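You operate a simulated robot arm through the tools that you are given. There is no shell and no other tool. Be economical: measure what you need, move in short steps, check, and stop when the job is done.

You are at the controls of a simulated robot arm. One attempt, no reset.

JOB
Set the torque that the housing's label asks and run its three screws home, yellow first.
Fine: with the bench driver, which goes back in its holder.

It is judged by the outcome, as a careful person would: the job done as asked, and still so three seconds after it is handed in. It fails if anything else is knocked over, pushed out of place, dropped, spilled or broken.

ROBOT AND FRAMES
A 7-joint arm with a two-finger parallel gripper, fixed in place. Base frame: the origin is at the foot of the arm, x ahead of it, y to its left, z up. Readings come in mm, degrees, newtons and seconds.
With the tool pointing down near the work surface it reaches from about 200 to 680 mm from the base axis. Its first joint turns from -66.0 to 66.0 degrees. Payload 2.4 kg.
The tool frame sits at the grasp point between the pads (the TCP): z along the fingers, y along the line on which they close. The tips reach 30 mm beyond it. The gripper opens to 94 mm. The fingers are 28 mm wide and 10 mm thick; the gripper's body (50 by 96 mm) begins 55 mm behind the TCP.
Orientation is that of the tool frame in the base frame, as a unit quaternion [x, y, z, w]. With the fingers straight down and closing along the base's y, the tool's x points along the base's -x, its y along +y and its z along -z.

CONTROLS
- The arm moves only by the tool send_rows. Its argument "deltas" is a list of rows, each a list of 6 numbers: the shift along the tool's x, y, z in mm, then the turn, a rotation vector about the tool's x, y, z in rad. In form: [[x, y, z, ax, ay, az], ...]. A call has 1 to 10 rows; each row is the pose to reach, as a shift and turn from the pose commanded when the call began, along the tool's axes at that moment. "jaw" is the finger opening in mm, from 0 to 94, set as the call begins (left out, the last holds). A row lasts 0.2 s, in which the tool goes at most 50 mm and 8.6 degrees; a call with a longer step from one row to the next is refused whole, and so is a gripper value outside its range. Where a pose cannot be reached the arm comes as near as it can. A force on the tool above 40 N (or 10 N above the force at the start of the call, whichever is more), or a blocked arm, ends the call early, and 0.2 s more pass. The fingers move at their own pace (about 153 mm/s each) and stop on an object; they squeeze with about 24 N. The grip force told is the motor's: it shows also when the fingers shut on nothing. Time passes only in rows, and 0.2 s behind the last, so rows that repeat a pose let the fingers close. The reply holds the time, the measured pose of the TCP, the force on the tool along the base axes, the opening and the grip force, in the units named above and with some noise, with the torque about the TCP (base axes, N m) and any sound that the robot's microphone picked up.
- Cameras (640 x 400 px; columns grow to the right, rows downward): "scene" is fixed at [44.2, 511.2, 1450.5]; the picture's right is [-0.43, -0.90, 0.00], its down [-0.63, 0.30, -0.71] and it looks along [0.64, -0.31, -0.70] (base axes); focal length 253 px, centre (320, 200). "wrist" rides on the gripper at [76, 14, -103] in the tool frame; the picture's right is [-0.18, 0.98, 0.00], its down [-0.75, -0.14, -0.64] and it looks along [-0.63, -0.12, 0.77] (tool axes); focal length 243 px, centre (320, 200). There is no depth. A picture from a camera that has moved, and an enlarged one, comes with that camera's place and axes in the base frame and with its lens. The place of the scene camera against the robot may be out by one fixed shift of up to 25 mm in any direction.
- camera(camera): a new picture of that camera. It takes no simulated time.
- enlarge(camera, box): a new picture of the part [left, top, right, bottom] of that camera's present view, enlarged. It takes no simulated time.
- finish_job(): hands the job in; it is judged then, once.

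Work in short steps. Places have to be worked out from the pictures, the camera data and where the tool is seen: move nearer, look again, correct. Check each grasp and each placing, and mend what went wrong. You have 120 turns and 64 pictures in all, those below and enlarged ones among them. Open the gripper and draw the arm clear of the work before you hand the job in, unless the task says otherwise; then end with one line.

The tools are called as a command line: name --pt "numbers of a row" for each row, then --argument value for the rest, lists and objects as JSON in quotes. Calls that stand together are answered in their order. send_rows: Moves the arm, as the interface text tells. Its arguments: {"type":"object","properties":{"deltas":{"type":"array","items":{"type":"array","items":{"type":"number"}}},"jaw":{"type":"number"}},"required":["deltas"]} The other tools are called the same way: camera (camera) takes a picture; enlarge (camera, box) takes an enlarged picture of a part of a camera's view; finish_job () hands the job in.

At the start:

```text
time_s: 0.0
tool_pos: [265.7, 202.9, 1186.2]
tcp_rot: [0.0, 1.0, 0.0, 0.0]
ft_force: [-0.1, 0.1, -0.7]
moment: [-0.02, -0.01, 0.03]
gripper_width: 93.8
finger_force: 0.1
```

scene: 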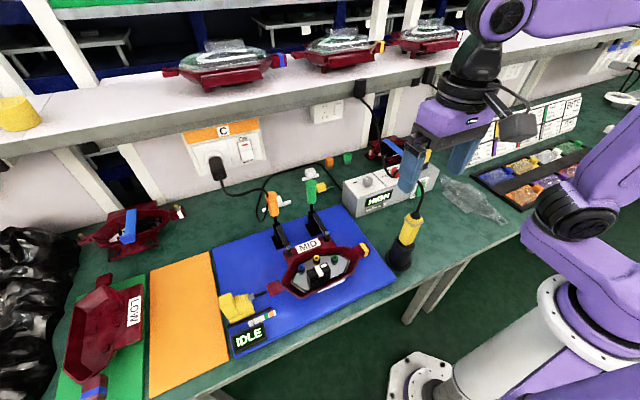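
wrist: 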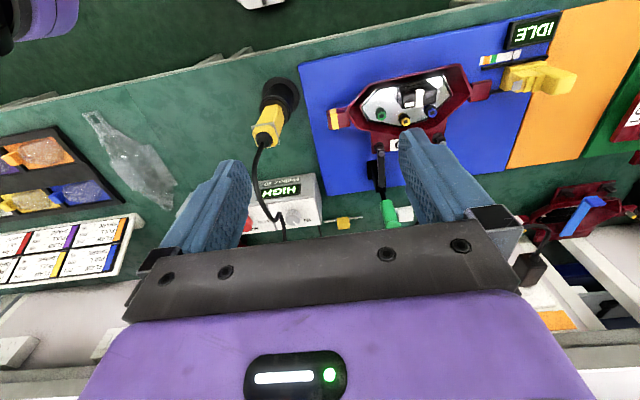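

The label seems to read MID and the controller HIGH; I enlarge to see the details.

enlarge --camera "scene" --box '[220, 220, 380, 320]'

enlarge --camera "scene" --box '[310, 130, 470, 230]'

enlarge --camera "wrist" --box '[220, 60, 480, 240]'

enlarge --camera "scene" --box '[190, 120, 350, 220]'

```text
4.00 times, centred on (300, 270) of scene
camera zoom: at [44.2, 511.2, 1450.5], right [-0.43, -0.9, 0.0], down [-0.63, 0.3, -0.71], along [0.64, -0.31, -0.7], focal length 1011 px, centre (400, -80)
```

zoom: 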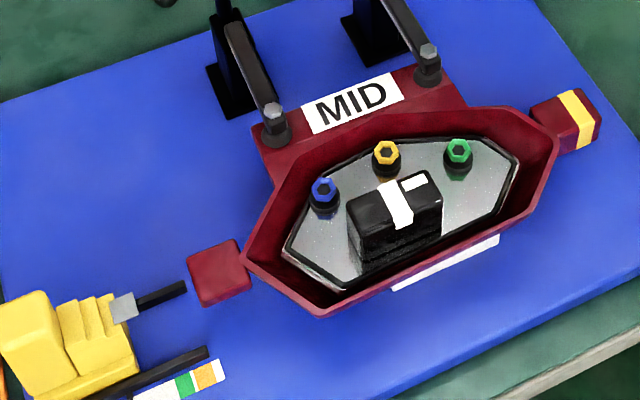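

```text
4.00 times, centred on (390, 180) of scene
camera zoom: at [44.2, 511.2, 1450.5], right [-0.43, -0.9, 0.0], down [-0.63, 0.3, -0.71], along [0.64, -0.31, -0.7], focal length 1011 px, centre (40, 280)
```

zoom: 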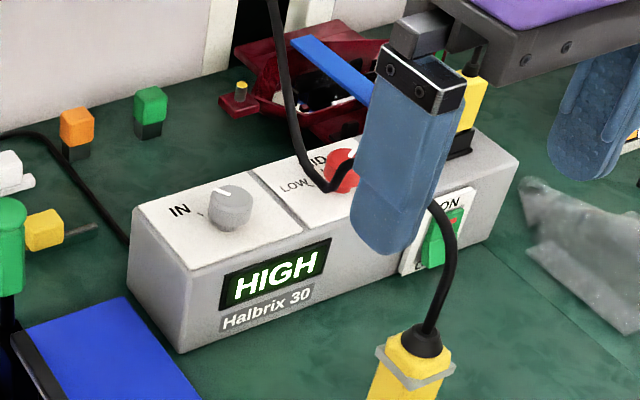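

```text
2.22 times, centred on (350, 150) of wrist
camera zoom: at [188.4, 217.3, 1289.0], right [0.18, 0.98, 0.0], down [0.75, -0.14, 0.64], along [0.63, -0.12, -0.77], focal length 539 px, centre (253, 311)
```

zoom: 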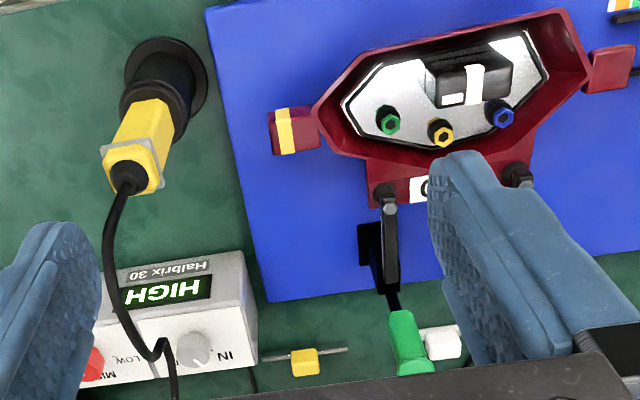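

```text
4.00 times, centred on (270, 170) of scene
camera zoom: at [44.2, 511.2, 1450.5], right [-0.43, -0.9, 0.0], down [-0.63, 0.3, -0.71], along [0.64, -0.31, -0.7], focal length 1011 px, centre (520, 320)
```

zoom: 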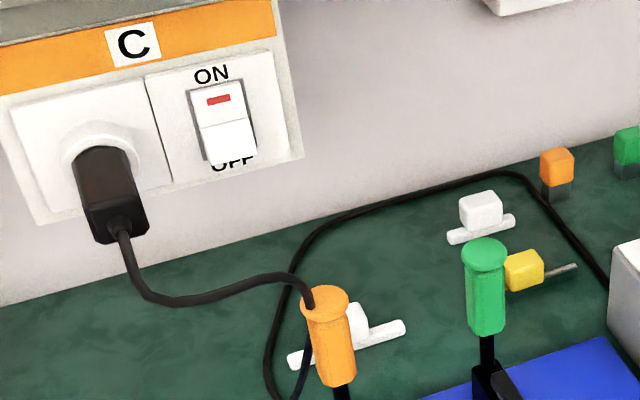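

Label reads MID, controller shows HIGH. I estimate the controller near (500, 70, 850), driver holder near (307, 128), housing near (360, 330). I move closer above the controller to look.

send_rows --pt "-27 -23 25 0 0 0" --pt "-54 -46 50 0 0 0" --pt "-81 -69 75 0 0 0" --pt "-108 -92 100 0 0 0" --pt "-130 -113 120 0 0 0"

camera --camera "wrist"

camera --camera "scene"

```text
time_s: 1.2
tool_pos: [396.2, 90.8, 1065.7]
tcp_rot: [0.0, 1.0, 0.0, 0.0]
ft_force: [-0.5, -0.1, 0.3]
moment: [0.03, -0.02, 0.0]
gripper_width: 94.0
finger_force: 0.0
```

```text
57 pictures are left
camera wrist: at [318.7, 105.7, 1168.4], right [0.18, 0.98, 0.0], down [0.75, -0.14, 0.64], along [0.63, -0.12, -0.77], focal length 243 px, centre (320, 200)
```

wrist: 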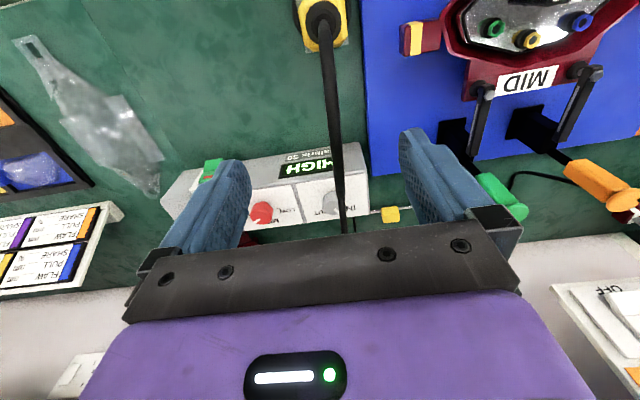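

```text
56 pictures are left
```

scene: 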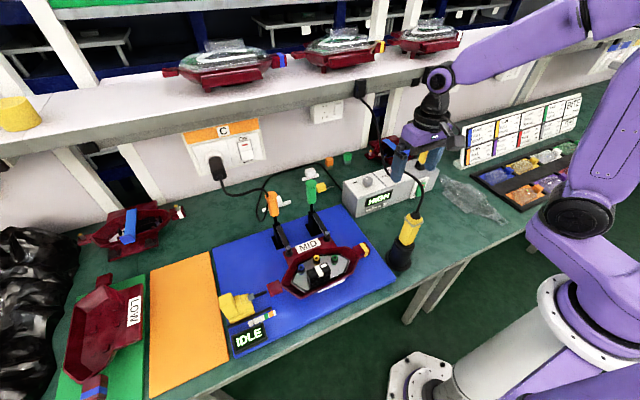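

Triangulating the yellow screw from both wrist views gives about (403, 347, 813). Now I enlarge on the controller and the placard.

enlarge --camera "wrist" --box '[150, 130, 390, 250]'

enlarge --camera "scene" --box '[450, 80, 610, 180]'

enlarge --camera "scene" --box '[330, 130, 490, 230]'

```text
2.67 times, centred on (270, 190) of wrist
camera zoom: at [318.7, 105.7, 1168.4], right [0.18, 0.98, 0.0], down [0.75, -0.14, 0.64], along [0.63, -0.12, -0.77], focal length 647 px, centre (453, 227)
```

zoom: 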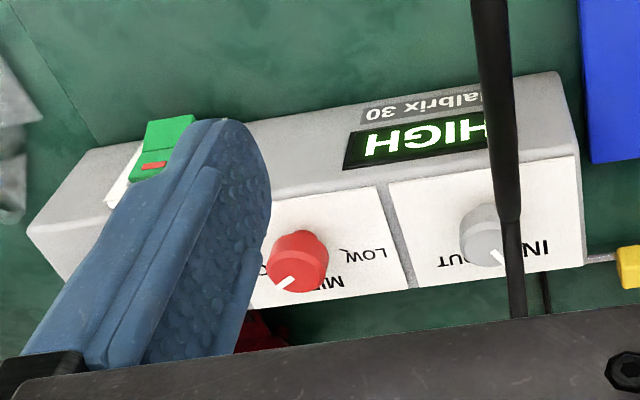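

```text
4.00 times, centred on (530, 130) of scene
camera zoom: at [44.2, 511.2, 1450.5], right [-0.43, -0.9, 0.0], down [-0.63, 0.3, -0.71], along [0.64, -0.31, -0.7], focal length 1011 px, centre (-520, 480)
```

zoom: 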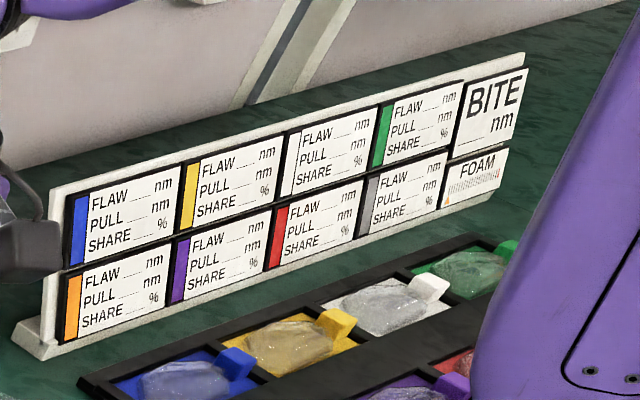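

```text
4.00 times, centred on (410, 180) of scene
camera zoom: at [44.2, 511.2, 1450.5], right [-0.43, -0.9, 0.0], down [-0.63, 0.3, -0.71], along [0.64, -0.31, -0.7], focal length 1011 px, centre (-40, 280)
```

zoom: 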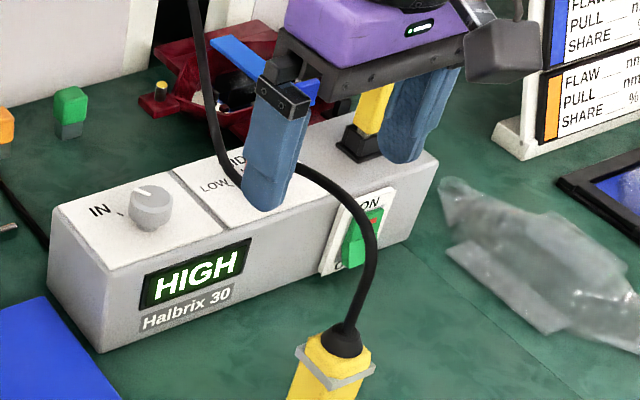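

The left finger hides the torque knob. I shift right and a little forward to view the controller between the fingers, away from the cable.

send_rows --pt "-20 -40 0 0 0 0" --pt "-40 -80 10 0 0 0" --pt "-60 -115 30 0 0 0" --pt "-70 -125 50 0 0 0"

camera --camera "wrist"

```text
time_s: 2.2
tool_pos: [466.6, -35.0, 1015.4]
tcp_rot: [0.0, 1.0, 0.0, 0.0]
ft_force: [-0.1, -0.7, -0.2]
moment: [0.01, 0.02, 0.03]
gripper_width: 94.0
finger_force: 0.1
```

```text
52 pictures are left
camera wrist: at [388.9, -21.2, 1118.3], right [0.18, 0.98, 0.0], down [0.75, -0.14, 0.64], along [0.63, -0.12, -0.77], focal length 243 px, centre (320, 200)
```

wrist: 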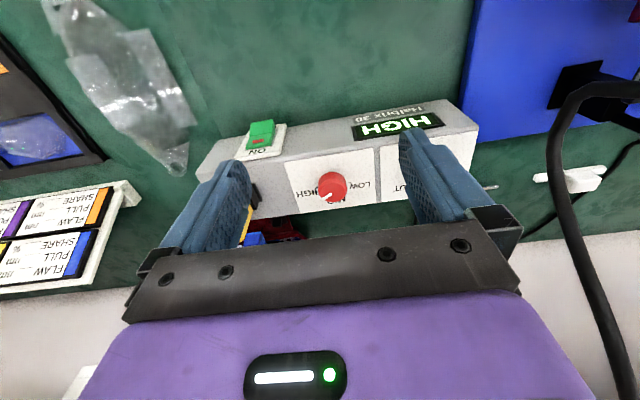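

Triangulated: torque knob top near (565, -38, 877), display near (518, 46, 847). Enlarge for pointers.

enlarge --camera "wrist" --box '[240, 110, 440, 235]'

```text
3.20 times, centred on (340, 172) of wrist
camera zoom: at [388.9, -21.2, 1118.3], right [0.18, 0.98, 0.0], down [0.75, -0.14, 0.64], along [0.63, -0.12, -0.77], focal length 776 px, centre (256, 288)
```

zoom: 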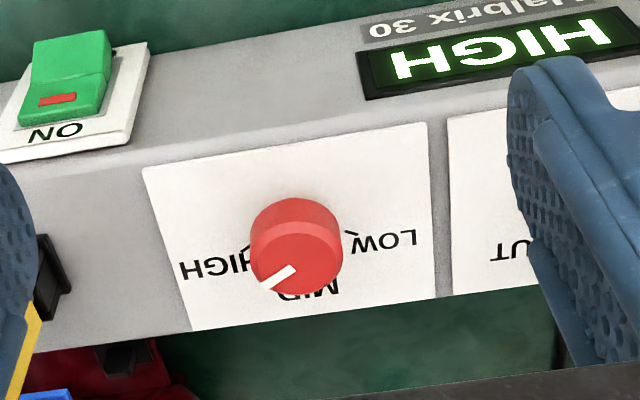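

Pointer is at HIGH; MID is straight ahead (+x), so about 50° CCW seen from above. I move above the knob and narrow the jaw a bit.

send_rows --pt "-40 0 0 0 0 0" --pt "-75 -1 20 0 0 0" --pt "-98 -3 50 0 0 0" --pt "-98 -3 60 0 0 0" --jaw 64

camera --camera "wrist"

camera --camera "scene"

```text
time_s: 3.2
tool_pos: [563.9, -37.0, 956.9]
tcp_rot: [0.0, 1.0, 0.0, 0.0]
ft_force: [-0.6, 0.1, 0.0]
moment: [-0.01, 0.02, 0.03]
gripper_width: 64.2
finger_force: 0.0
```

```text
50 pictures are left
camera wrist: at [485.9, -23.1, 1059.1], right [0.18, 0.98, 0.0], down [0.75, -0.14, 0.64], along [0.63, -0.12, -0.77], focal length 243 px, centre (320, 200)
```

wrist: 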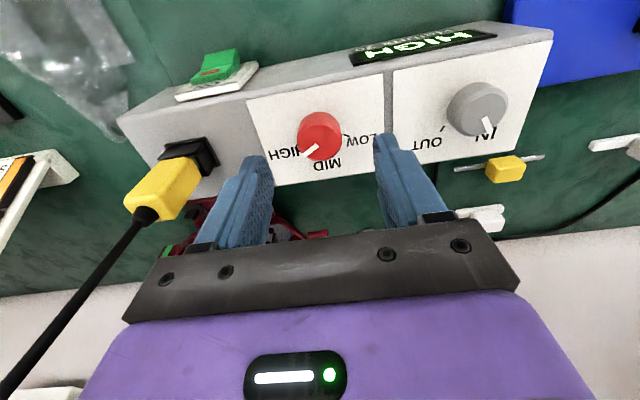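

```text
49 pictures are left
```

scene: 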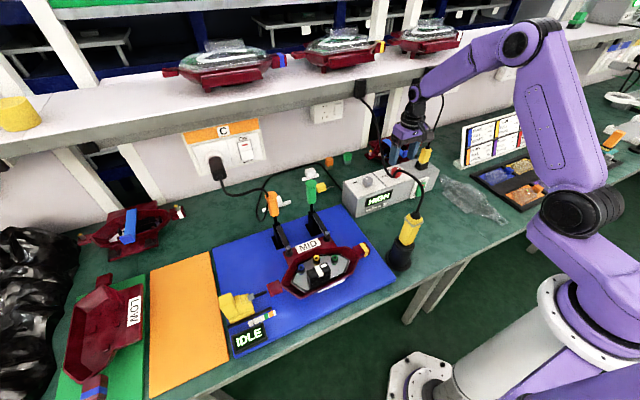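

Knob lies between the fingers, centred near (563, -38), top ≈ 882. Direction is on IN already. I descend until the tips straddle the knob, watching force.

send_rows --pt "0 0 20 0 0 0" --pt "0 0 40 0 0 0" --pt "0 0 52 0 0 0" --pt "0 0 58 0 0 0"

camera --camera "wrist"

```text
time_s: 4.2
tool_pos: [564.1, -37.0, 899.3]
tcp_rot: [0.0, 1.0, 0.0, 0.0]
ft_force: [0.0, -0.1, -0.7]
moment: [0.0, -0.07, 0.02]
gripper_width: 64.0
finger_force: 0.1
```

```text
48 pictures are left
camera wrist: at [486.3, -23.2, 1000.9], right [0.18, 0.98, 0.0], down [0.75, -0.14, 0.64], along [0.63, -0.12, -0.77], focal length 243 px, centre (320, 200)
```

wrist: 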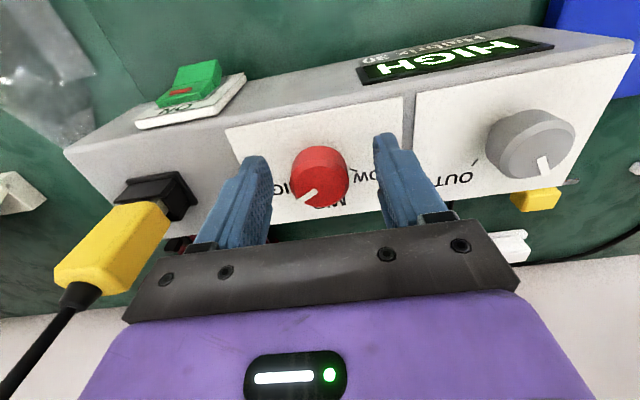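

Knob top ≈ (560, -38, 890); the tips (869) already overlap it. I shift 3 mm back and close.

send_rows --pt "3 -1 0 0 0 0" --pt "3 -1 0 0 0 0" --pt "3 -1 0 0 0 0" --jaw 20

```text
time_s: 5.0
tool_pos: [562.9, -39.9, 899.1]
tcp_rot: [0.0, 1.0, 0.0, 0.004]
ft_force: [24.7, -6.6, -16.9]
moment: [-0.09, 0.12, 0.17]
gripper_width: 35.2
finger_force: 44.7
```

Gripped at 35 mm but with a side force; I look.

enlarge --camera "wrist" --box '[200, 100, 440, 250]'

```text
2.67 times, centred on (320, 175) of wrist
camera zoom: at [484.6, -25.2, 1000.4], right [0.18, 0.98, 0.0], down [0.75, -0.14, 0.65], along [0.64, -0.12, -0.76], focal length 647 px, centre (320, 267)
```

zoom: 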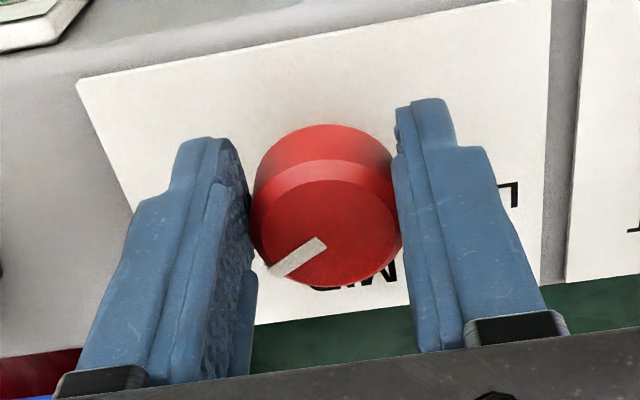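

Grip is on the knob; I relieve the side force by 2 mm and turn CCW (negative about tool z) about 50°.

send_rows --pt "-2 0 0 0 0 0" --pt "-2 0 0 0 0 -0.13" --pt "-2 0 0 0 0 -0.26" --pt "-2 0 0 0 0 -0.39" --pt "-2 0 0 0 0 -0.52" --pt "-2 0 0 0 0 -0.65" --pt "-2 0 0 0 0 -0.78" --pt "-2 0 0 0 0 -0.87" --pt "-2 0 0 0 0 -0.87"

camera --camera "wrist"

enlarge --camera "scene" --box '[330, 130, 490, 230]'

```text
time_s: 6.6
tool_pos: [564.7, -47.4, 898.6]
tcp_rot: [-0.356, 0.935, -0.004, 0.003]
ft_force: [4.7, -2.1, -5.4]
moment: [0.13, 0.14, -0.08]
gripper_width: 35.1
finger_force: 45.0
stopped in row 7: the force on the tool passed its limit at 42 N (the readings are from after the stop); the commanded pose is now the measured one
```

```text
46 pictures are left
camera wrist: at [496.5, -85.9, 1000.6], right [-0.51, 0.86, -0.01], down [0.65, 0.4, 0.65], along [0.56, 0.33, -0.76], focal length 243 px, centre (320, 200)
```

wrist: 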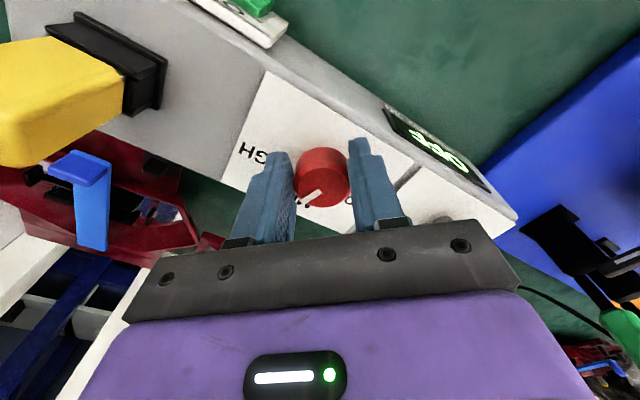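

```text
4.00 times, centred on (410, 180) of scene
camera zoom: at [44.4, 511.2, 1450.6], right [-0.43, -0.9, 0.0], down [-0.63, 0.3, -0.71], along [0.64, -0.31, -0.7], focal length 1011 px, centre (-40, 280)
```

zoom: 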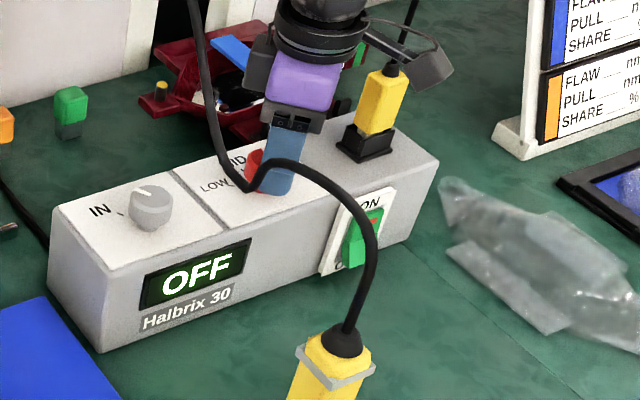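

The knob centre is really ~11 mm further ahead (≈(573, -40)), so I turned it off‑centre; its pointer is now ~19° short of MID and the display shows OFF (in between). I continue the turn along the proper arc.

send_rows --pt "-0.1 -1.2 0 0 0 -0.11" --pt "-0.3 -2.4 0 0 0 -0.22" --pt "-0.6 -3.6 0 0 0 -0.33" --pt "-0.6 -3.6 0 0 0 -0.33"

camera --camera "wrist"

enlarge --camera "scene" --box '[330, 130, 490, 230]'

```text
time_s: 7.6
tool_pos: [567.6, -48.4, 898.4]
tcp_rot: [-0.505, 0.863, -0.003, 0.002]
ft_force: [8.0, -4.7, -12.3]
moment: [0.82, -0.09, -0.06]
gripper_width: 35.4
finger_force: 45.3
```

```text
44 pictures are left
camera wrist: at [516.0, -107.6, 1001.0], right [-0.77, 0.64, -0.01], down [0.49, 0.59, 0.64], along [0.42, 0.49, -0.77], focal length 243 px, centre (320, 200)
```

wrist: 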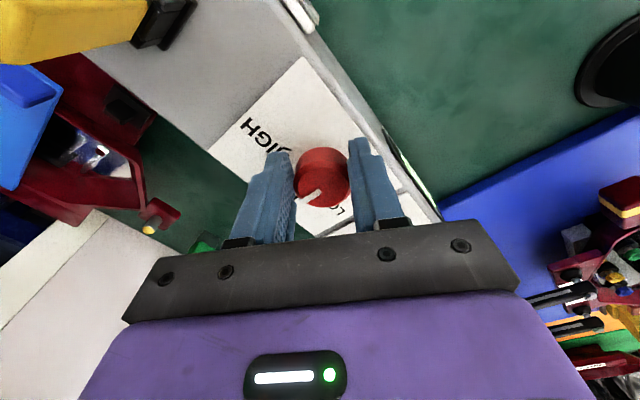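

```text
4.00 times, centred on (410, 180) of scene
camera zoom: at [44.7, 511.1, 1450.6], right [-0.43, -0.9, 0.0], down [-0.63, 0.3, -0.71], along [0.64, -0.31, -0.7], focal length 1011 px, centre (-40, 280)
```

zoom: 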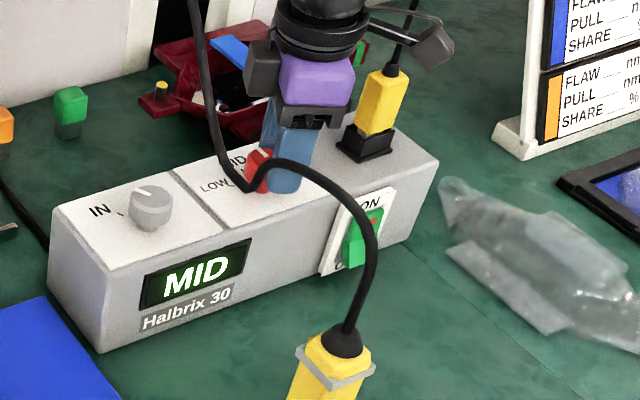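

Display reads MID. I open, rise straight, then look again.

send_rows --pt "0 0 0 0 0 0" --pt "0 0 0 0 0 0" --pt "0 0 -25 0 0 0" --pt "0 0 -65 0 0 0" --pt "0 0 -105 0 0 0" --pt "0 0 -140 0 0 0" --jaw 60

enlarge --camera "scene" --box '[330, 130, 490, 230]'

```text
time_s: 9.0
tool_pos: [566.8, -47.2, 1039.7]
tcp_rot: [-0.504, 0.864, -0.004, 0.003]
ft_force: [1.4, 0.1, 0.7]
moment: [0.0, 0.0, 0.01]
gripper_width: 59.8
finger_force: 0.1
```

```text
4.00 times, centred on (410, 180) of scene
camera zoom: at [44.2, 511.2, 1450.5], right [-0.43, -0.9, 0.0], down [-0.63, 0.3, -0.71], along [0.64, -0.31, -0.7], focal length 1011 px, centre (-40, 280)
```

zoom: 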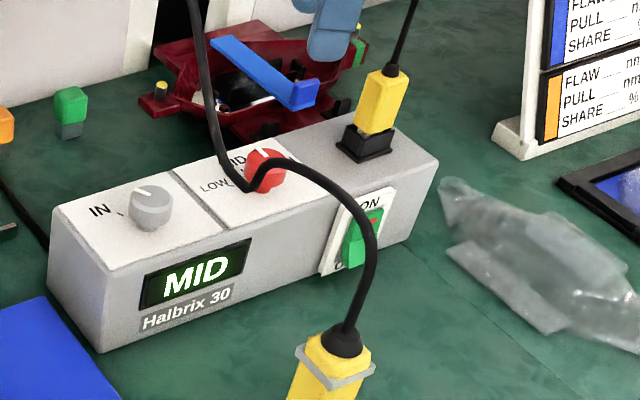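

MID is set. Next, the driver: from the pictures it stands vertically near (317, 117) with top about z 985. I rotate back and withdraw at y≈-47 away from the cable.

send_rows --pt "13 24 -5 0 0 0.132" --pt "27 47 -10 0 0 0.264" --pt "40 71 -15 0 0 0.396" --pt "54 95 -20 0 0 0.528" --pt "67 118 -25 0 0 0.66" --pt "80 142 -30 0 0 0.792" --pt "94 165 -35 0 0 0.924" --pt "107 189 -40 0 0 1.056" --jaw 94

send_rows --pt "45 0 0 0 0 0" --pt "90 0 0 0 0 0" --pt "120 35 0 0 0 0" --pt "120 80 0 0 0 0" --pt "120 125 10 0 0 0" --pt "120 160 20 0 0 0"

camera --camera "wrist"

camera --camera "scene"

```text
time_s: 10.8
tool_pos: [348.8, -47.2, 1078.0]
tcp_rot: [0.001, 1.0, -0.002, 0.004]
ft_force: [-0.7, 0.2, -0.5]
moment: [-0.03, -0.01, 0.01]
gripper_width: 94.0
finger_force: 0.0
```

```text
time_s: 12.2
tool_pos: [228.5, 112.3, 1053.7]
tcp_rot: [0.001, 1.0, -0.003, 0.003]
ft_force: [0.1, 0.4, 0.2]
moment: [-0.01, 0.0, 0.01]
gripper_width: 94.0
finger_force: 0.0
out of reach, approached as far as the arm can: row 2
```

```text
41 pictures are left
camera wrist: at [151.5, 126.9, 1156.4], right [0.19, 0.98, 0.0], down [0.75, -0.14, 0.65], along [0.64, -0.12, -0.76], focal length 243 px, centre (320, 200)
```

wrist: 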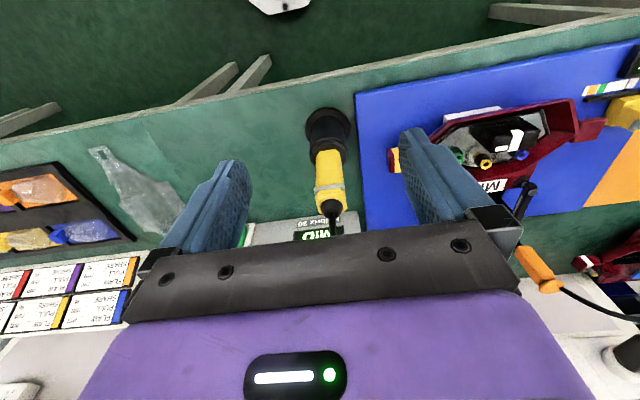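

```text
40 pictures are left
```

scene: 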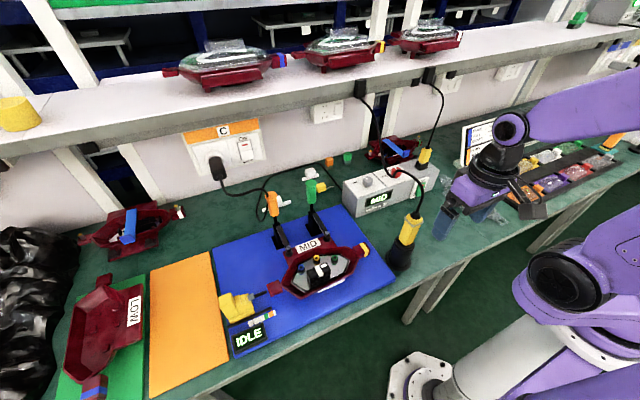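

I enlarge the driver in both views.

enlarge --camera "wrist" --box '[250, 90, 410, 240]'

enlarge --camera "scene" --box '[360, 200, 456, 290]'

```text
2.67 times, centred on (330, 165) of wrist
camera zoom: at [151.5, 126.9, 1156.4], right [0.19, 0.98, 0.0], down [0.75, -0.14, 0.65], along [0.64, -0.12, -0.76], focal length 647 px, centre (293, 293)
```

zoom: 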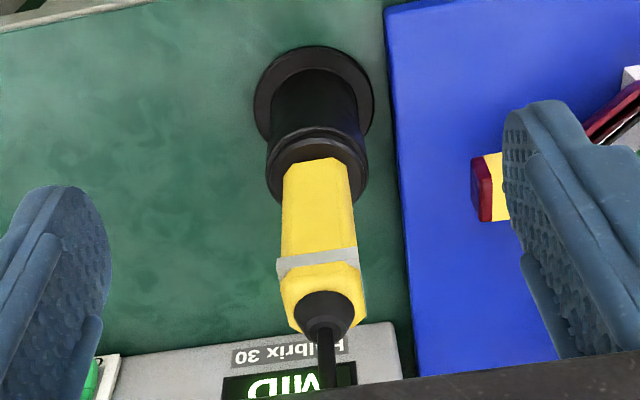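

```text
4.44 times, centred on (408, 245) of scene
camera zoom: at [44.2, 511.2, 1450.5], right [-0.43, -0.9, 0.0], down [-0.63, 0.3, -0.71], along [0.64, -0.31, -0.7], focal length 1123 px, centre (-71, 0)
```

zoom: 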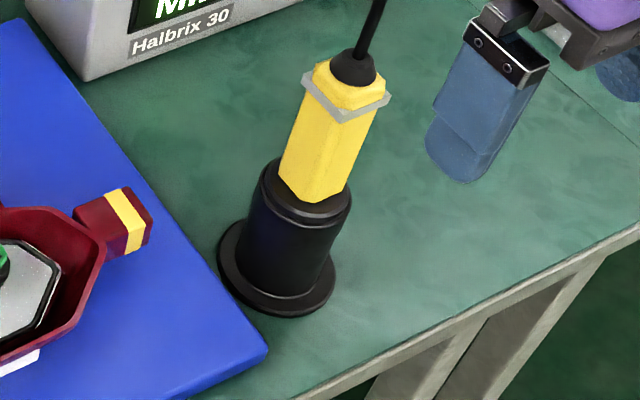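

Driver at about (321, 108), ring ~z 945, holder rim ~870. I move so the fingers straddle it from above, then check alignment.

send_rows --pt "-30 -2 0 0 0 0" --pt "-60 -3 10 0 0 0" --pt "-85 -4 30 0 0 0" --pt "-92 -4 45 0 0 0" --jaw 94

camera --camera "wrist"

enlarge --camera "scene" --box '[340, 160, 484, 290]'

```text
time_s: 13.2
tool_pos: [320.7, 106.8, 1010.2]
tcp_rot: [0.0, 1.0, -0.002, 0.004]
ft_force: [-0.5, 0.2, -0.2]
moment: [0.05, 0.0, -0.03]
gripper_width: 94.1
finger_force: 0.1
```

```text
37 pictures are left
camera wrist: at [243.1, 122.2, 1112.2], right [0.18, 0.98, 0.0], down [0.75, -0.14, 0.65], along [0.64, -0.12, -0.76], focal length 243 px, centre (320, 200)
```

wrist: 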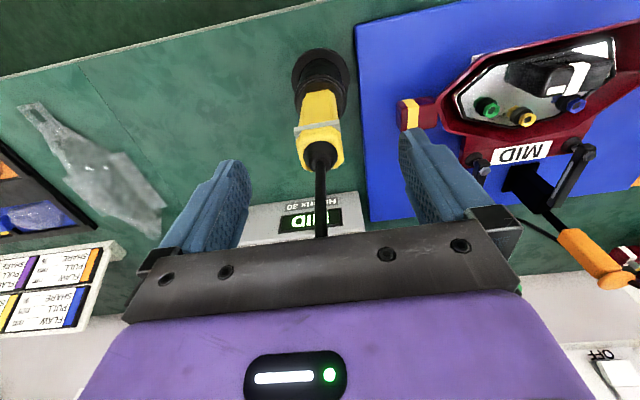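

```text
3.08 times, centred on (412, 225) of scene
camera zoom: at [44.2, 511.2, 1450.5], right [-0.43, -0.9, 0.0], down [-0.63, 0.3, -0.71], along [0.64, -0.31, -0.7], focal length 778 px, centre (37, 123)
```

zoom: 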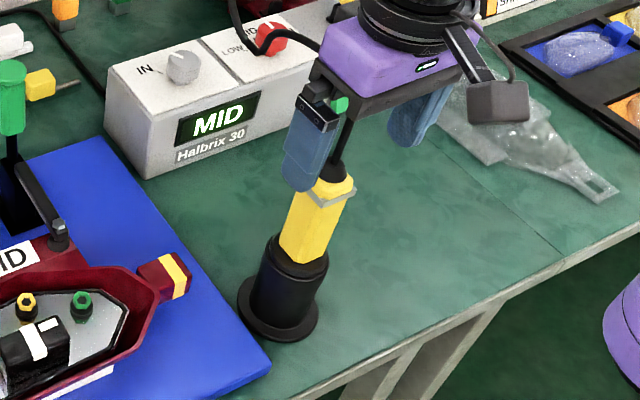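

Ring triangulates to (321, 106, 939). I enlarge to see the ring shape and hex orientation before choosing the grasp.

enlarge --camera "wrist" --box '[270, 40, 380, 190]'

enlarge --camera "scene" --box '[385, 205, 435, 265]'

```text
2.67 times, centred on (325, 115) of wrist
camera zoom: at [243.1, 122.2, 1112.2], right [0.18, 0.98, 0.0], down [0.75, -0.14, 0.65], along [0.64, -0.12, -0.76], focal length 647 px, centre (307, 427)
```

zoom: 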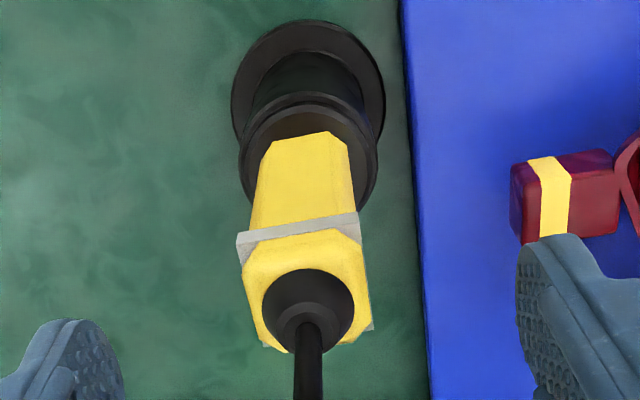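

```text
6.67 times, centred on (410, 235) of scene
camera zoom: at [44.2, 511.2, 1450.5], right [-0.43, -0.9, 0.0], down [-0.63, 0.3, -0.71], along [0.64, -0.31, -0.7], focal length 1685 px, centre (-280, -33)
```

zoom: 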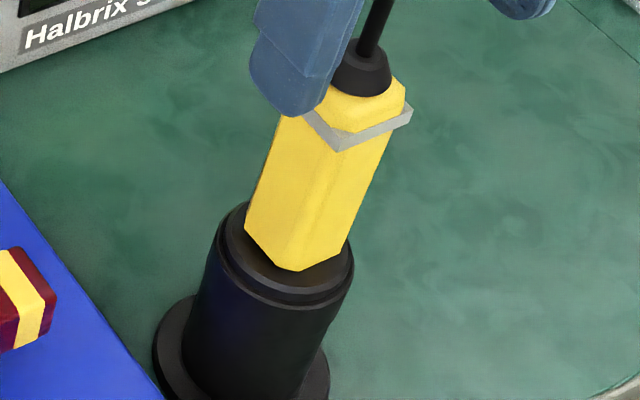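

The handle is square with flats aligned to the base axes, so a straight top-down grip along y works. Cap top ≈ 984, so I lower TCP only to ~938 to keep the palm clear.

send_rows --pt "0 0 25 0 0 0" --pt "0 0 50 0 0 0" --pt "0 0 66 0 0 0" --pt "0 0 72 0 0 0"

camera --camera "wrist"

```text
time_s: 14.2
tool_pos: [322.4, 107.5, 940.3]
tcp_rot: [0.0, 1.0, -0.002, 0.003]
ft_force: [-0.7, 0.0, 0.4]
moment: [-0.01, -0.05, 0.01]
gripper_width: 94.1
finger_force: 0.0
```

```text
33 pictures are left
camera wrist: at [244.0, 122.1, 1041.5], right [0.18, 0.98, 0.0], down [0.75, -0.14, 0.65], along [0.64, -0.12, -0.76], focal length 243 px, centre (320, 200)
```

wrist: 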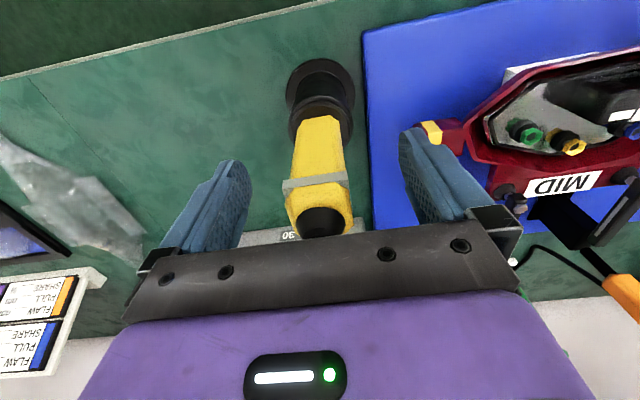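

The TCP projects to pixel (320,187) and the ring centre sits there. Closing.

send_rows --pt "0 0 0 0 0 0" --pt "0 0 0 0 0 0" --pt "0 0 0 0 0 0" --jaw 20

```text
time_s: 15.0
tool_pos: [322.8, 106.4, 940.3]
tcp_rot: [0.001, 1.0, -0.001, 0.004]
ft_force: [0.0, -1.7, 0.0]
moment: [-0.15, -0.12, -0.02]
gripper_width: 38.2
finger_force: 23.8
```

Gripped at 38 mm cleanly. Lift straight up and look.

send_rows --pt "0 0 -10 0 0 0" --pt "0 0 -30 0 0 0" --pt "0 0 -50 0 0 0" --pt "0 0 -75 0 0 0" --pt "0 0 -100 0 0 0" --pt "0 0 -125 0 0 0" --pt "0 0 -130 0 0 0"

camera --camera "wrist"

camera --camera "scene"

```text
time_s: 16.6
tool_pos: [321.8, 107.3, 1068.7]
tcp_rot: [0.0, 1.0, -0.001, 0.003]
ft_force: [0.6, -0.6, -1.8]
moment: [-0.02, 0.08, 0.02]
gripper_width: 38.1
finger_force: 23.9
```

```text
32 pictures are left
camera wrist: at [243.2, 122.8, 1172.1], right [0.18, 0.98, 0.0], down [0.75, -0.14, 0.65], along [0.64, -0.12, -0.76], focal length 243 px, centre (320, 200)
```

wrist: 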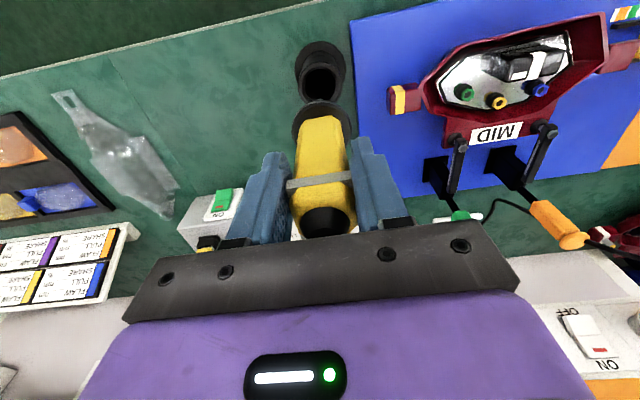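

```text
31 pictures are left
```

scene: 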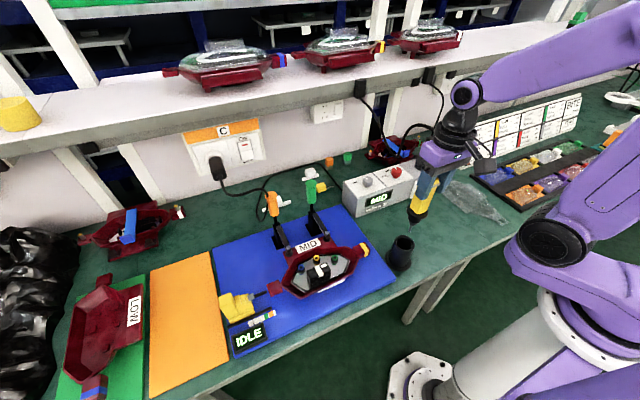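

Driver is out of the holder. I enlarge to see its bit.

enlarge --camera "scene" --box '[376, 160, 456, 280]'

enlarge --camera "wrist" --box '[400, 10, 640, 190]'

```text
3.33 times, centred on (416, 220) of scene
camera zoom: at [44.3, 511.3, 1450.5], right [-0.43, -0.9, 0.0], down [-0.63, 0.3, -0.71], along [0.64, -0.31, -0.7], focal length 842 px, centre (0, 133)
```

zoom: 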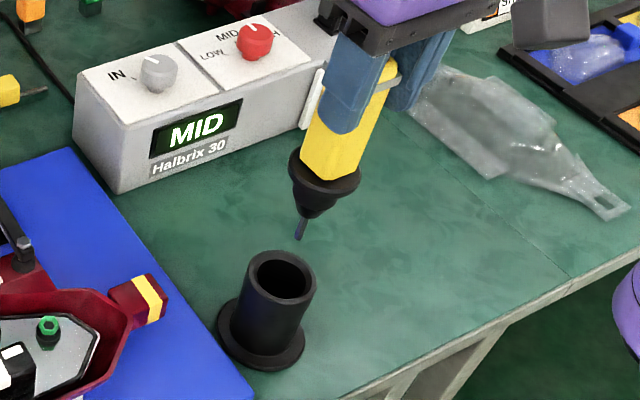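

```text
2.22 times, centred on (520, 100) of wrist
camera zoom: at [243.2, 122.8, 1172.1], right [0.18, 0.98, 0.0], down [0.75, -0.14, 0.65], along [0.64, -0.12, -0.76], focal length 539 px, centre (-124, 422)
```

zoom: 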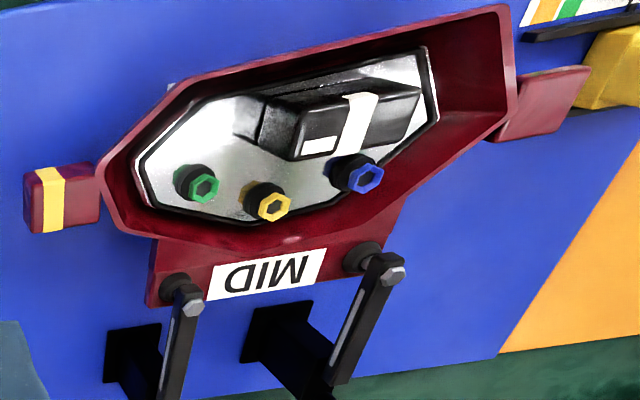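

Bit tip is ≈157 mm below the TCP. Screws: yellow (404, 348), green (382, 303), blue (397, 400), all tops ≈ z 823. I carry the driver high to above yellow.

send_rows --pt "-14 40 0 0 0 0" --pt "-28 80 0 0 0 0" --pt "-42 120 0 0 0 0" --pt "-56 160 0 0 0 0" --pt "-70 200 0 0 0 0" --pt "-82 241 0 0 0 0" --pt "-82 241 30 0 0 0" --pt "-82 241 60 0 0 0"

enlarge --camera "scene" --box '[270, 210, 370, 300]'

camera --camera "wrist"

```text
time_s: 18.4
tool_pos: [402.7, 349.1, 1010.3]
tcp_rot: [0.0, 1.0, -0.002, 0.003]
ft_force: [-1.1, 0.0, -2.9]
moment: [0.04, 0.06, -0.01]
gripper_width: 38.0
finger_force: 23.9
```

```text
4.44 times, centred on (320, 255) of scene
camera zoom: at [44.3, 511.3, 1450.5], right [-0.43, -0.9, 0.0], down [-0.63, 0.3, -0.71], along [0.64, -0.31, -0.7], focal length 1123 px, centre (320, -44)
```

zoom: 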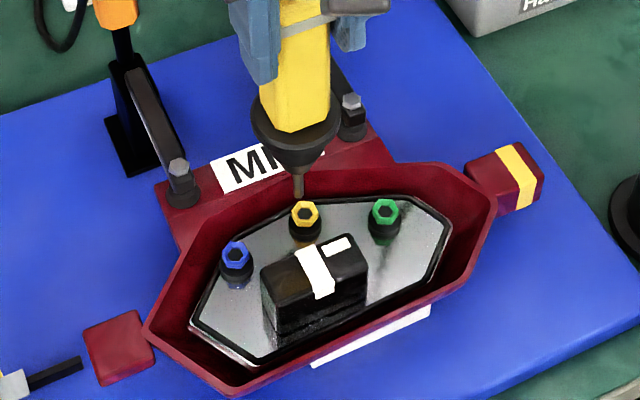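

```text
27 pictures are left
camera wrist: at [323.8, 364.4, 1111.4], right [0.18, 0.98, 0.0], down [0.75, -0.14, 0.65], along [0.64, -0.12, -0.76], focal length 243 px, centre (320, 200)
```

wrist: 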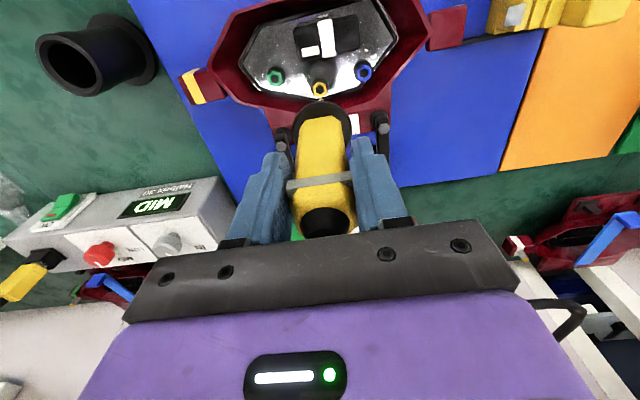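

The two cameras disagree by a few mm about alignment, so I take finer enlargements of the bit and the yellow screw.

enlarge --camera "scene" --box '[295, 232, 335, 272]'

enlarge --camera "wrist" --box '[250, 50, 400, 190]'

```text
10.00 times, centred on (315, 252) of scene
camera zoom: at [44.3, 511.3, 1450.5], right [-0.43, -0.9, 0.0], down [-0.63, 0.3, -0.71], along [0.64, -0.31, -0.7], focal length 2527 px, centre (370, -320)
```

zoom: 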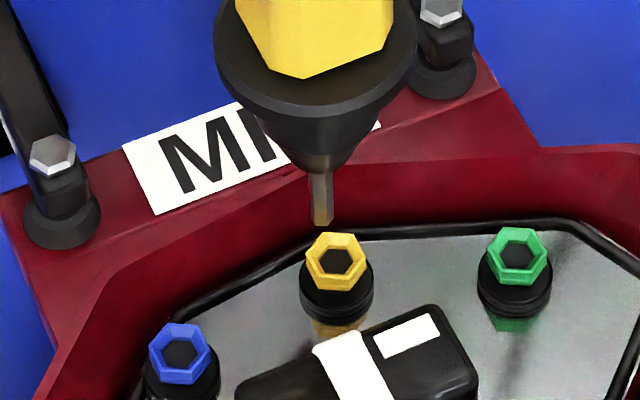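

```text
2.86 times, centred on (325, 120) of wrist
camera zoom: at [323.8, 364.4, 1111.4], right [0.18, 0.98, 0.0], down [0.75, -0.14, 0.65], along [0.64, -0.12, -0.76], focal length 693 px, centre (306, 429)
```

zoom: 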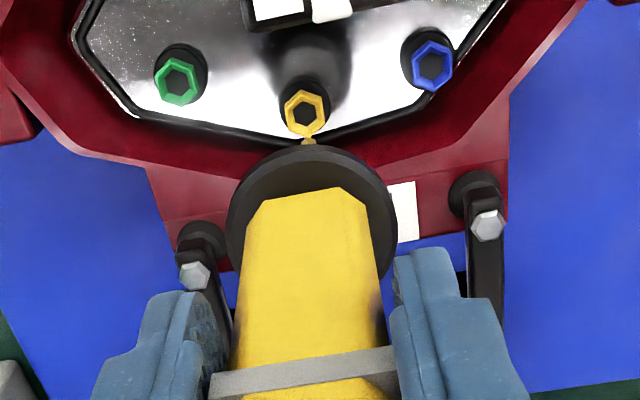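

Solving both views relative: the tip needs about (-3, -1.6) mm in the base frame and is ~17 mm above the screw. I apply that, lower 11 mm and re-check.

send_rows --pt "3 -1.6 0 0 0 0" --pt "3 -1.6 6 0 0 0" --pt "3 -1.6 11 0 0 0"

enlarge --camera "scene" --box '[295, 232, 335, 272]'

enlarge --camera "wrist" --box '[280, 50, 360, 120]'

```text
time_s: 19.2
tool_pos: [402.1, 347.7, 1000.8]
tcp_rot: [0.001, 1.0, 0.001, 0.007]
ft_force: [0.7, -0.9, 19.6]
moment: [-0.31, -0.33, -0.03]
gripper_width: 38.7
finger_force: 24.1
```

```text
10.00 times, centred on (315, 252) of scene
camera zoom: at [44.0, 511.0, 1450.6], right [-0.43, -0.9, 0.0], down [-0.63, 0.3, -0.71], along [0.64, -0.31, -0.7], focal length 2527 px, centre (370, -320)
```

zoom: 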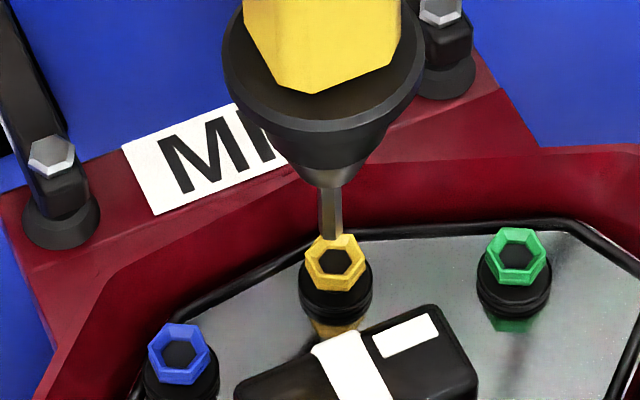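

```text
5.71 times, centred on (320, 85) of wrist
camera zoom: at [322.8, 362.3, 1102.1], right [0.18, 0.98, 0.0], down [0.75, -0.14, 0.65], along [0.64, -0.12, -0.76], focal length 1386 px, centre (320, 857)
```

zoom: 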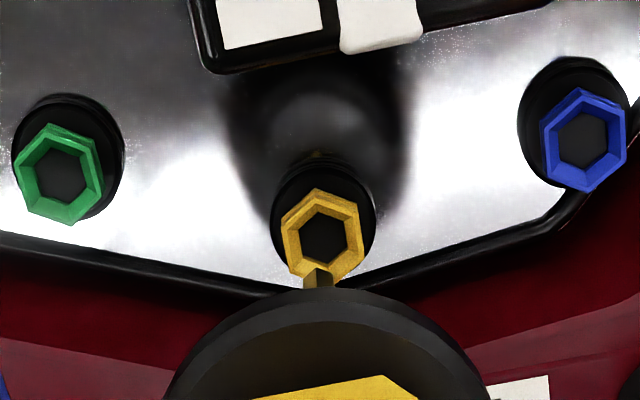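

Contact (20 N): the bit rests on the far rim of the yellow screw head; both views agree it must go ≈(-7, +2.5) mm, and the driver leans slightly forward in the grip. I lift 6 mm, tilt back 2° and shift y, then re-check.

send_rows --pt "0 0 -6 0 0 0" --pt "0 2.5 -6 0 0.035 0" --pt "0 2.5 -6 0 0.035 0"

enlarge --camera "scene" --box '[295, 232, 335, 272]'

enlarge --camera "wrist" --box '[280, 50, 360, 120]'

```text
time_s: 20.0
tool_pos: [399.2, 350.2, 1003.6]
tcp_rot: [0.0, 1.0, -0.001, -0.014]
ft_force: [-0.3, 0.4, -2.2]
moment: [-0.01, 0.05, 0.01]
gripper_width: 38.1
finger_force: 23.9
```

```text
10.00 times, centred on (315, 252) of scene
camera zoom: at [44.3, 511.3, 1450.5], right [-0.43, -0.9, 0.0], down [-0.63, 0.3, -0.71], along [0.64, -0.31, -0.7], focal length 2527 px, centre (370, -320)
```

zoom: 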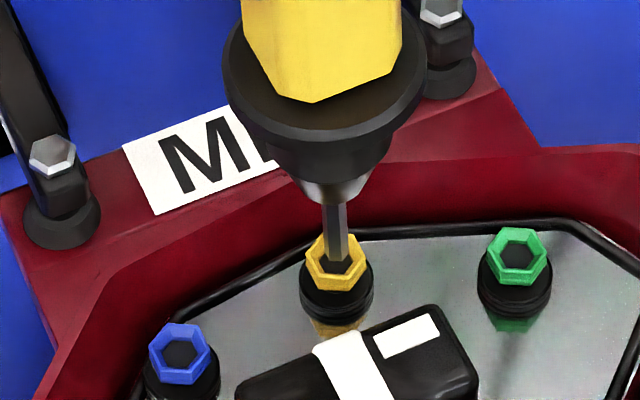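

```text
5.71 times, centred on (320, 85) of wrist
camera zoom: at [325.2, 365.2, 1108.7], right [0.18, 0.98, -0.01], down [0.77, -0.14, 0.62], along [0.61, -0.12, -0.78], focal length 1386 px, centre (320, 857)
```

zoom: 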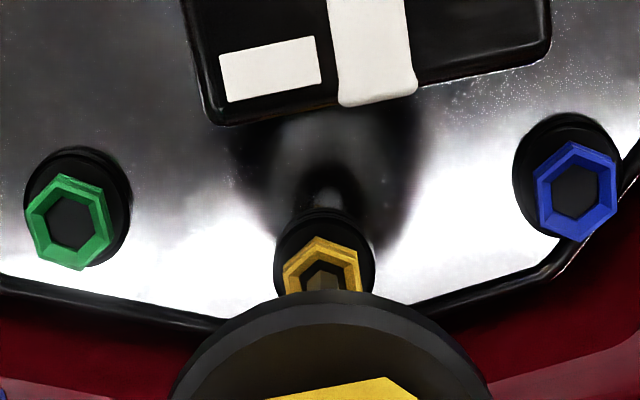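

The bit now hovers over the socket with ~1 mm residual. I nudge (+1, +0.5) and lower gently until it seats.

send_rows --pt "-1 0.5 0 0 0 0" --pt "-1 0.5 3 0 0 0" --pt "-1 0.5 6 0 0 0" --pt "-1 0.5 8 0 0 0"

enlarge --camera "scene" --box '[295, 232, 335, 272]'

```text
time_s: 21.0
tool_pos: [399.5, 349.5, 996.5]
tcp_rot: [0.0, 1.0, -0.002, -0.015]
ft_force: [-0.7, -1.2, 0.6]
moment: [-0.12, 0.14, 0.04]
gripper_width: 38.1
finger_force: 24.4
```

```text
10.00 times, centred on (315, 252) of scene
camera zoom: at [44.2, 511.2, 1450.5], right [-0.43, -0.9, 0.0], down [-0.63, 0.3, -0.71], along [0.64, -0.31, -0.7], focal length 2527 px, centre (370, -320)
```

zoom: 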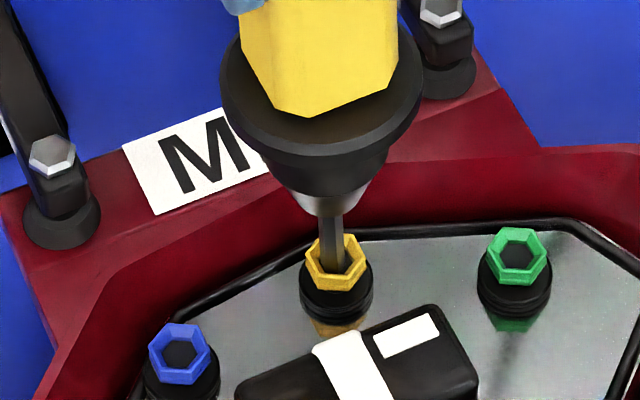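

The bit is in the socket, lightly touching. I press further in small steps, watching force and sound.

send_rows --pt "0 0 2 0 0 0" --pt "0 0 4 0 0 0" --pt "0 0 4 0 0 0" --pt "0 0 4 0 0 0"

```text
time_s: 22.0
tool_pos: [400.7, 350.0, 992.1]
tcp_rot: [0.001, 1.0, -0.002, -0.014]
ft_force: [0.2, -0.7, -2.9]
moment: [0.01, 0.0, -0.02]
gripper_width: 38.0
finger_force: 23.6
```

No resistance yet; continue down slowly.

send_rows --pt "0 0 2 0 0 0" --pt "0 0 4 0 0 0" --pt "0 0 6 0 0 0" --pt "0 0 6 0 0 0"

enlarge --camera "scene" --box '[270, 225, 350, 285]'

```text
time_s: 23.0
tool_pos: [400.2, 350.8, 987.4]
tcp_rot: [0.0, 1.0, -0.001, -0.013]
ft_force: [1.4, -0.8, 18.9]
moment: [-0.1, -0.4, 0.01]
gripper_width: 38.3
finger_force: 23.8
```

```text
6.67 times, centred on (310, 255) of scene
camera zoom: at [44.0, 511.0, 1450.6], right [-0.43, -0.9, 0.0], down [-0.63, 0.3, -0.71], along [0.64, -0.31, -0.7], focal length 1685 px, centre (387, -167)
```

zoom: 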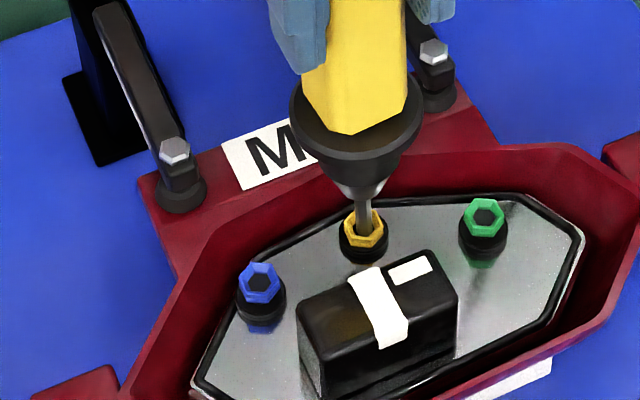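

The yellow screw has sunk ~5 mm already — the driver runs when pressed. I keep feeding down.

send_rows --pt "0 0 0 0 0 0" --pt "0 0 1 0 0 0" --pt "0 0 2 0 0 0" --pt "0 0 3 0 0 0" --pt "0 0 4 0 0 0" --pt "0 0 4 0 0 0"

```text
time_s: 24.4
tool_pos: [401.3, 350.5, 982.6]
tcp_rot: [0.0, 1.0, -0.001, -0.013]
ft_force: [0.8, -1.7, 18.2]
moment: [-0.26, -0.21, -0.03]
gripper_width: 38.3
finger_force: 24.2
```

send_rows --pt "0 0 0 0 0 0" --pt "0 0 1 0 0 0" --pt "0 0 2 0 0 0" --pt "0 0 3 0 0 0" --pt "0 0 4 0 0 0" --pt "0 0 4 0 0 0"

enlarge --camera "scene" --box '[230, 225, 350, 345]'

```text
time_s: 25.8
tool_pos: [399.6, 350.0, 978.4]
tcp_rot: [0.001, 1.0, -0.002, -0.014]
ft_force: [0.0, -0.2, 19.0]
moment: [-0.19, -0.3, 0.0]
gripper_width: 38.1
finger_force: 24.6
```

```text
3.33 times, centred on (290, 285) of scene
camera zoom: at [44.0, 511.0, 1450.6], right [-0.43, -0.9, 0.0], down [-0.63, 0.3, -0.71], along [0.64, -0.31, -0.7], focal length 842 px, centre (420, -83)
```

zoom: 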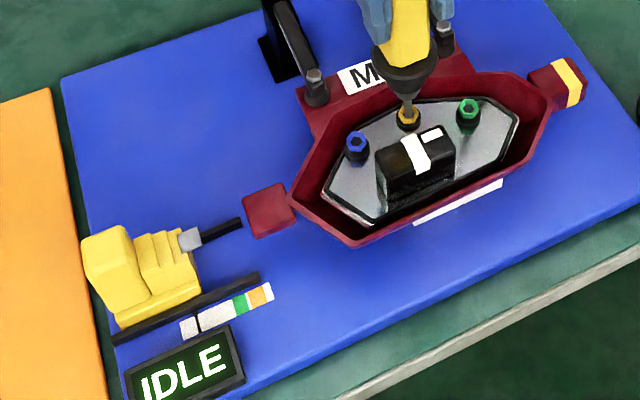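

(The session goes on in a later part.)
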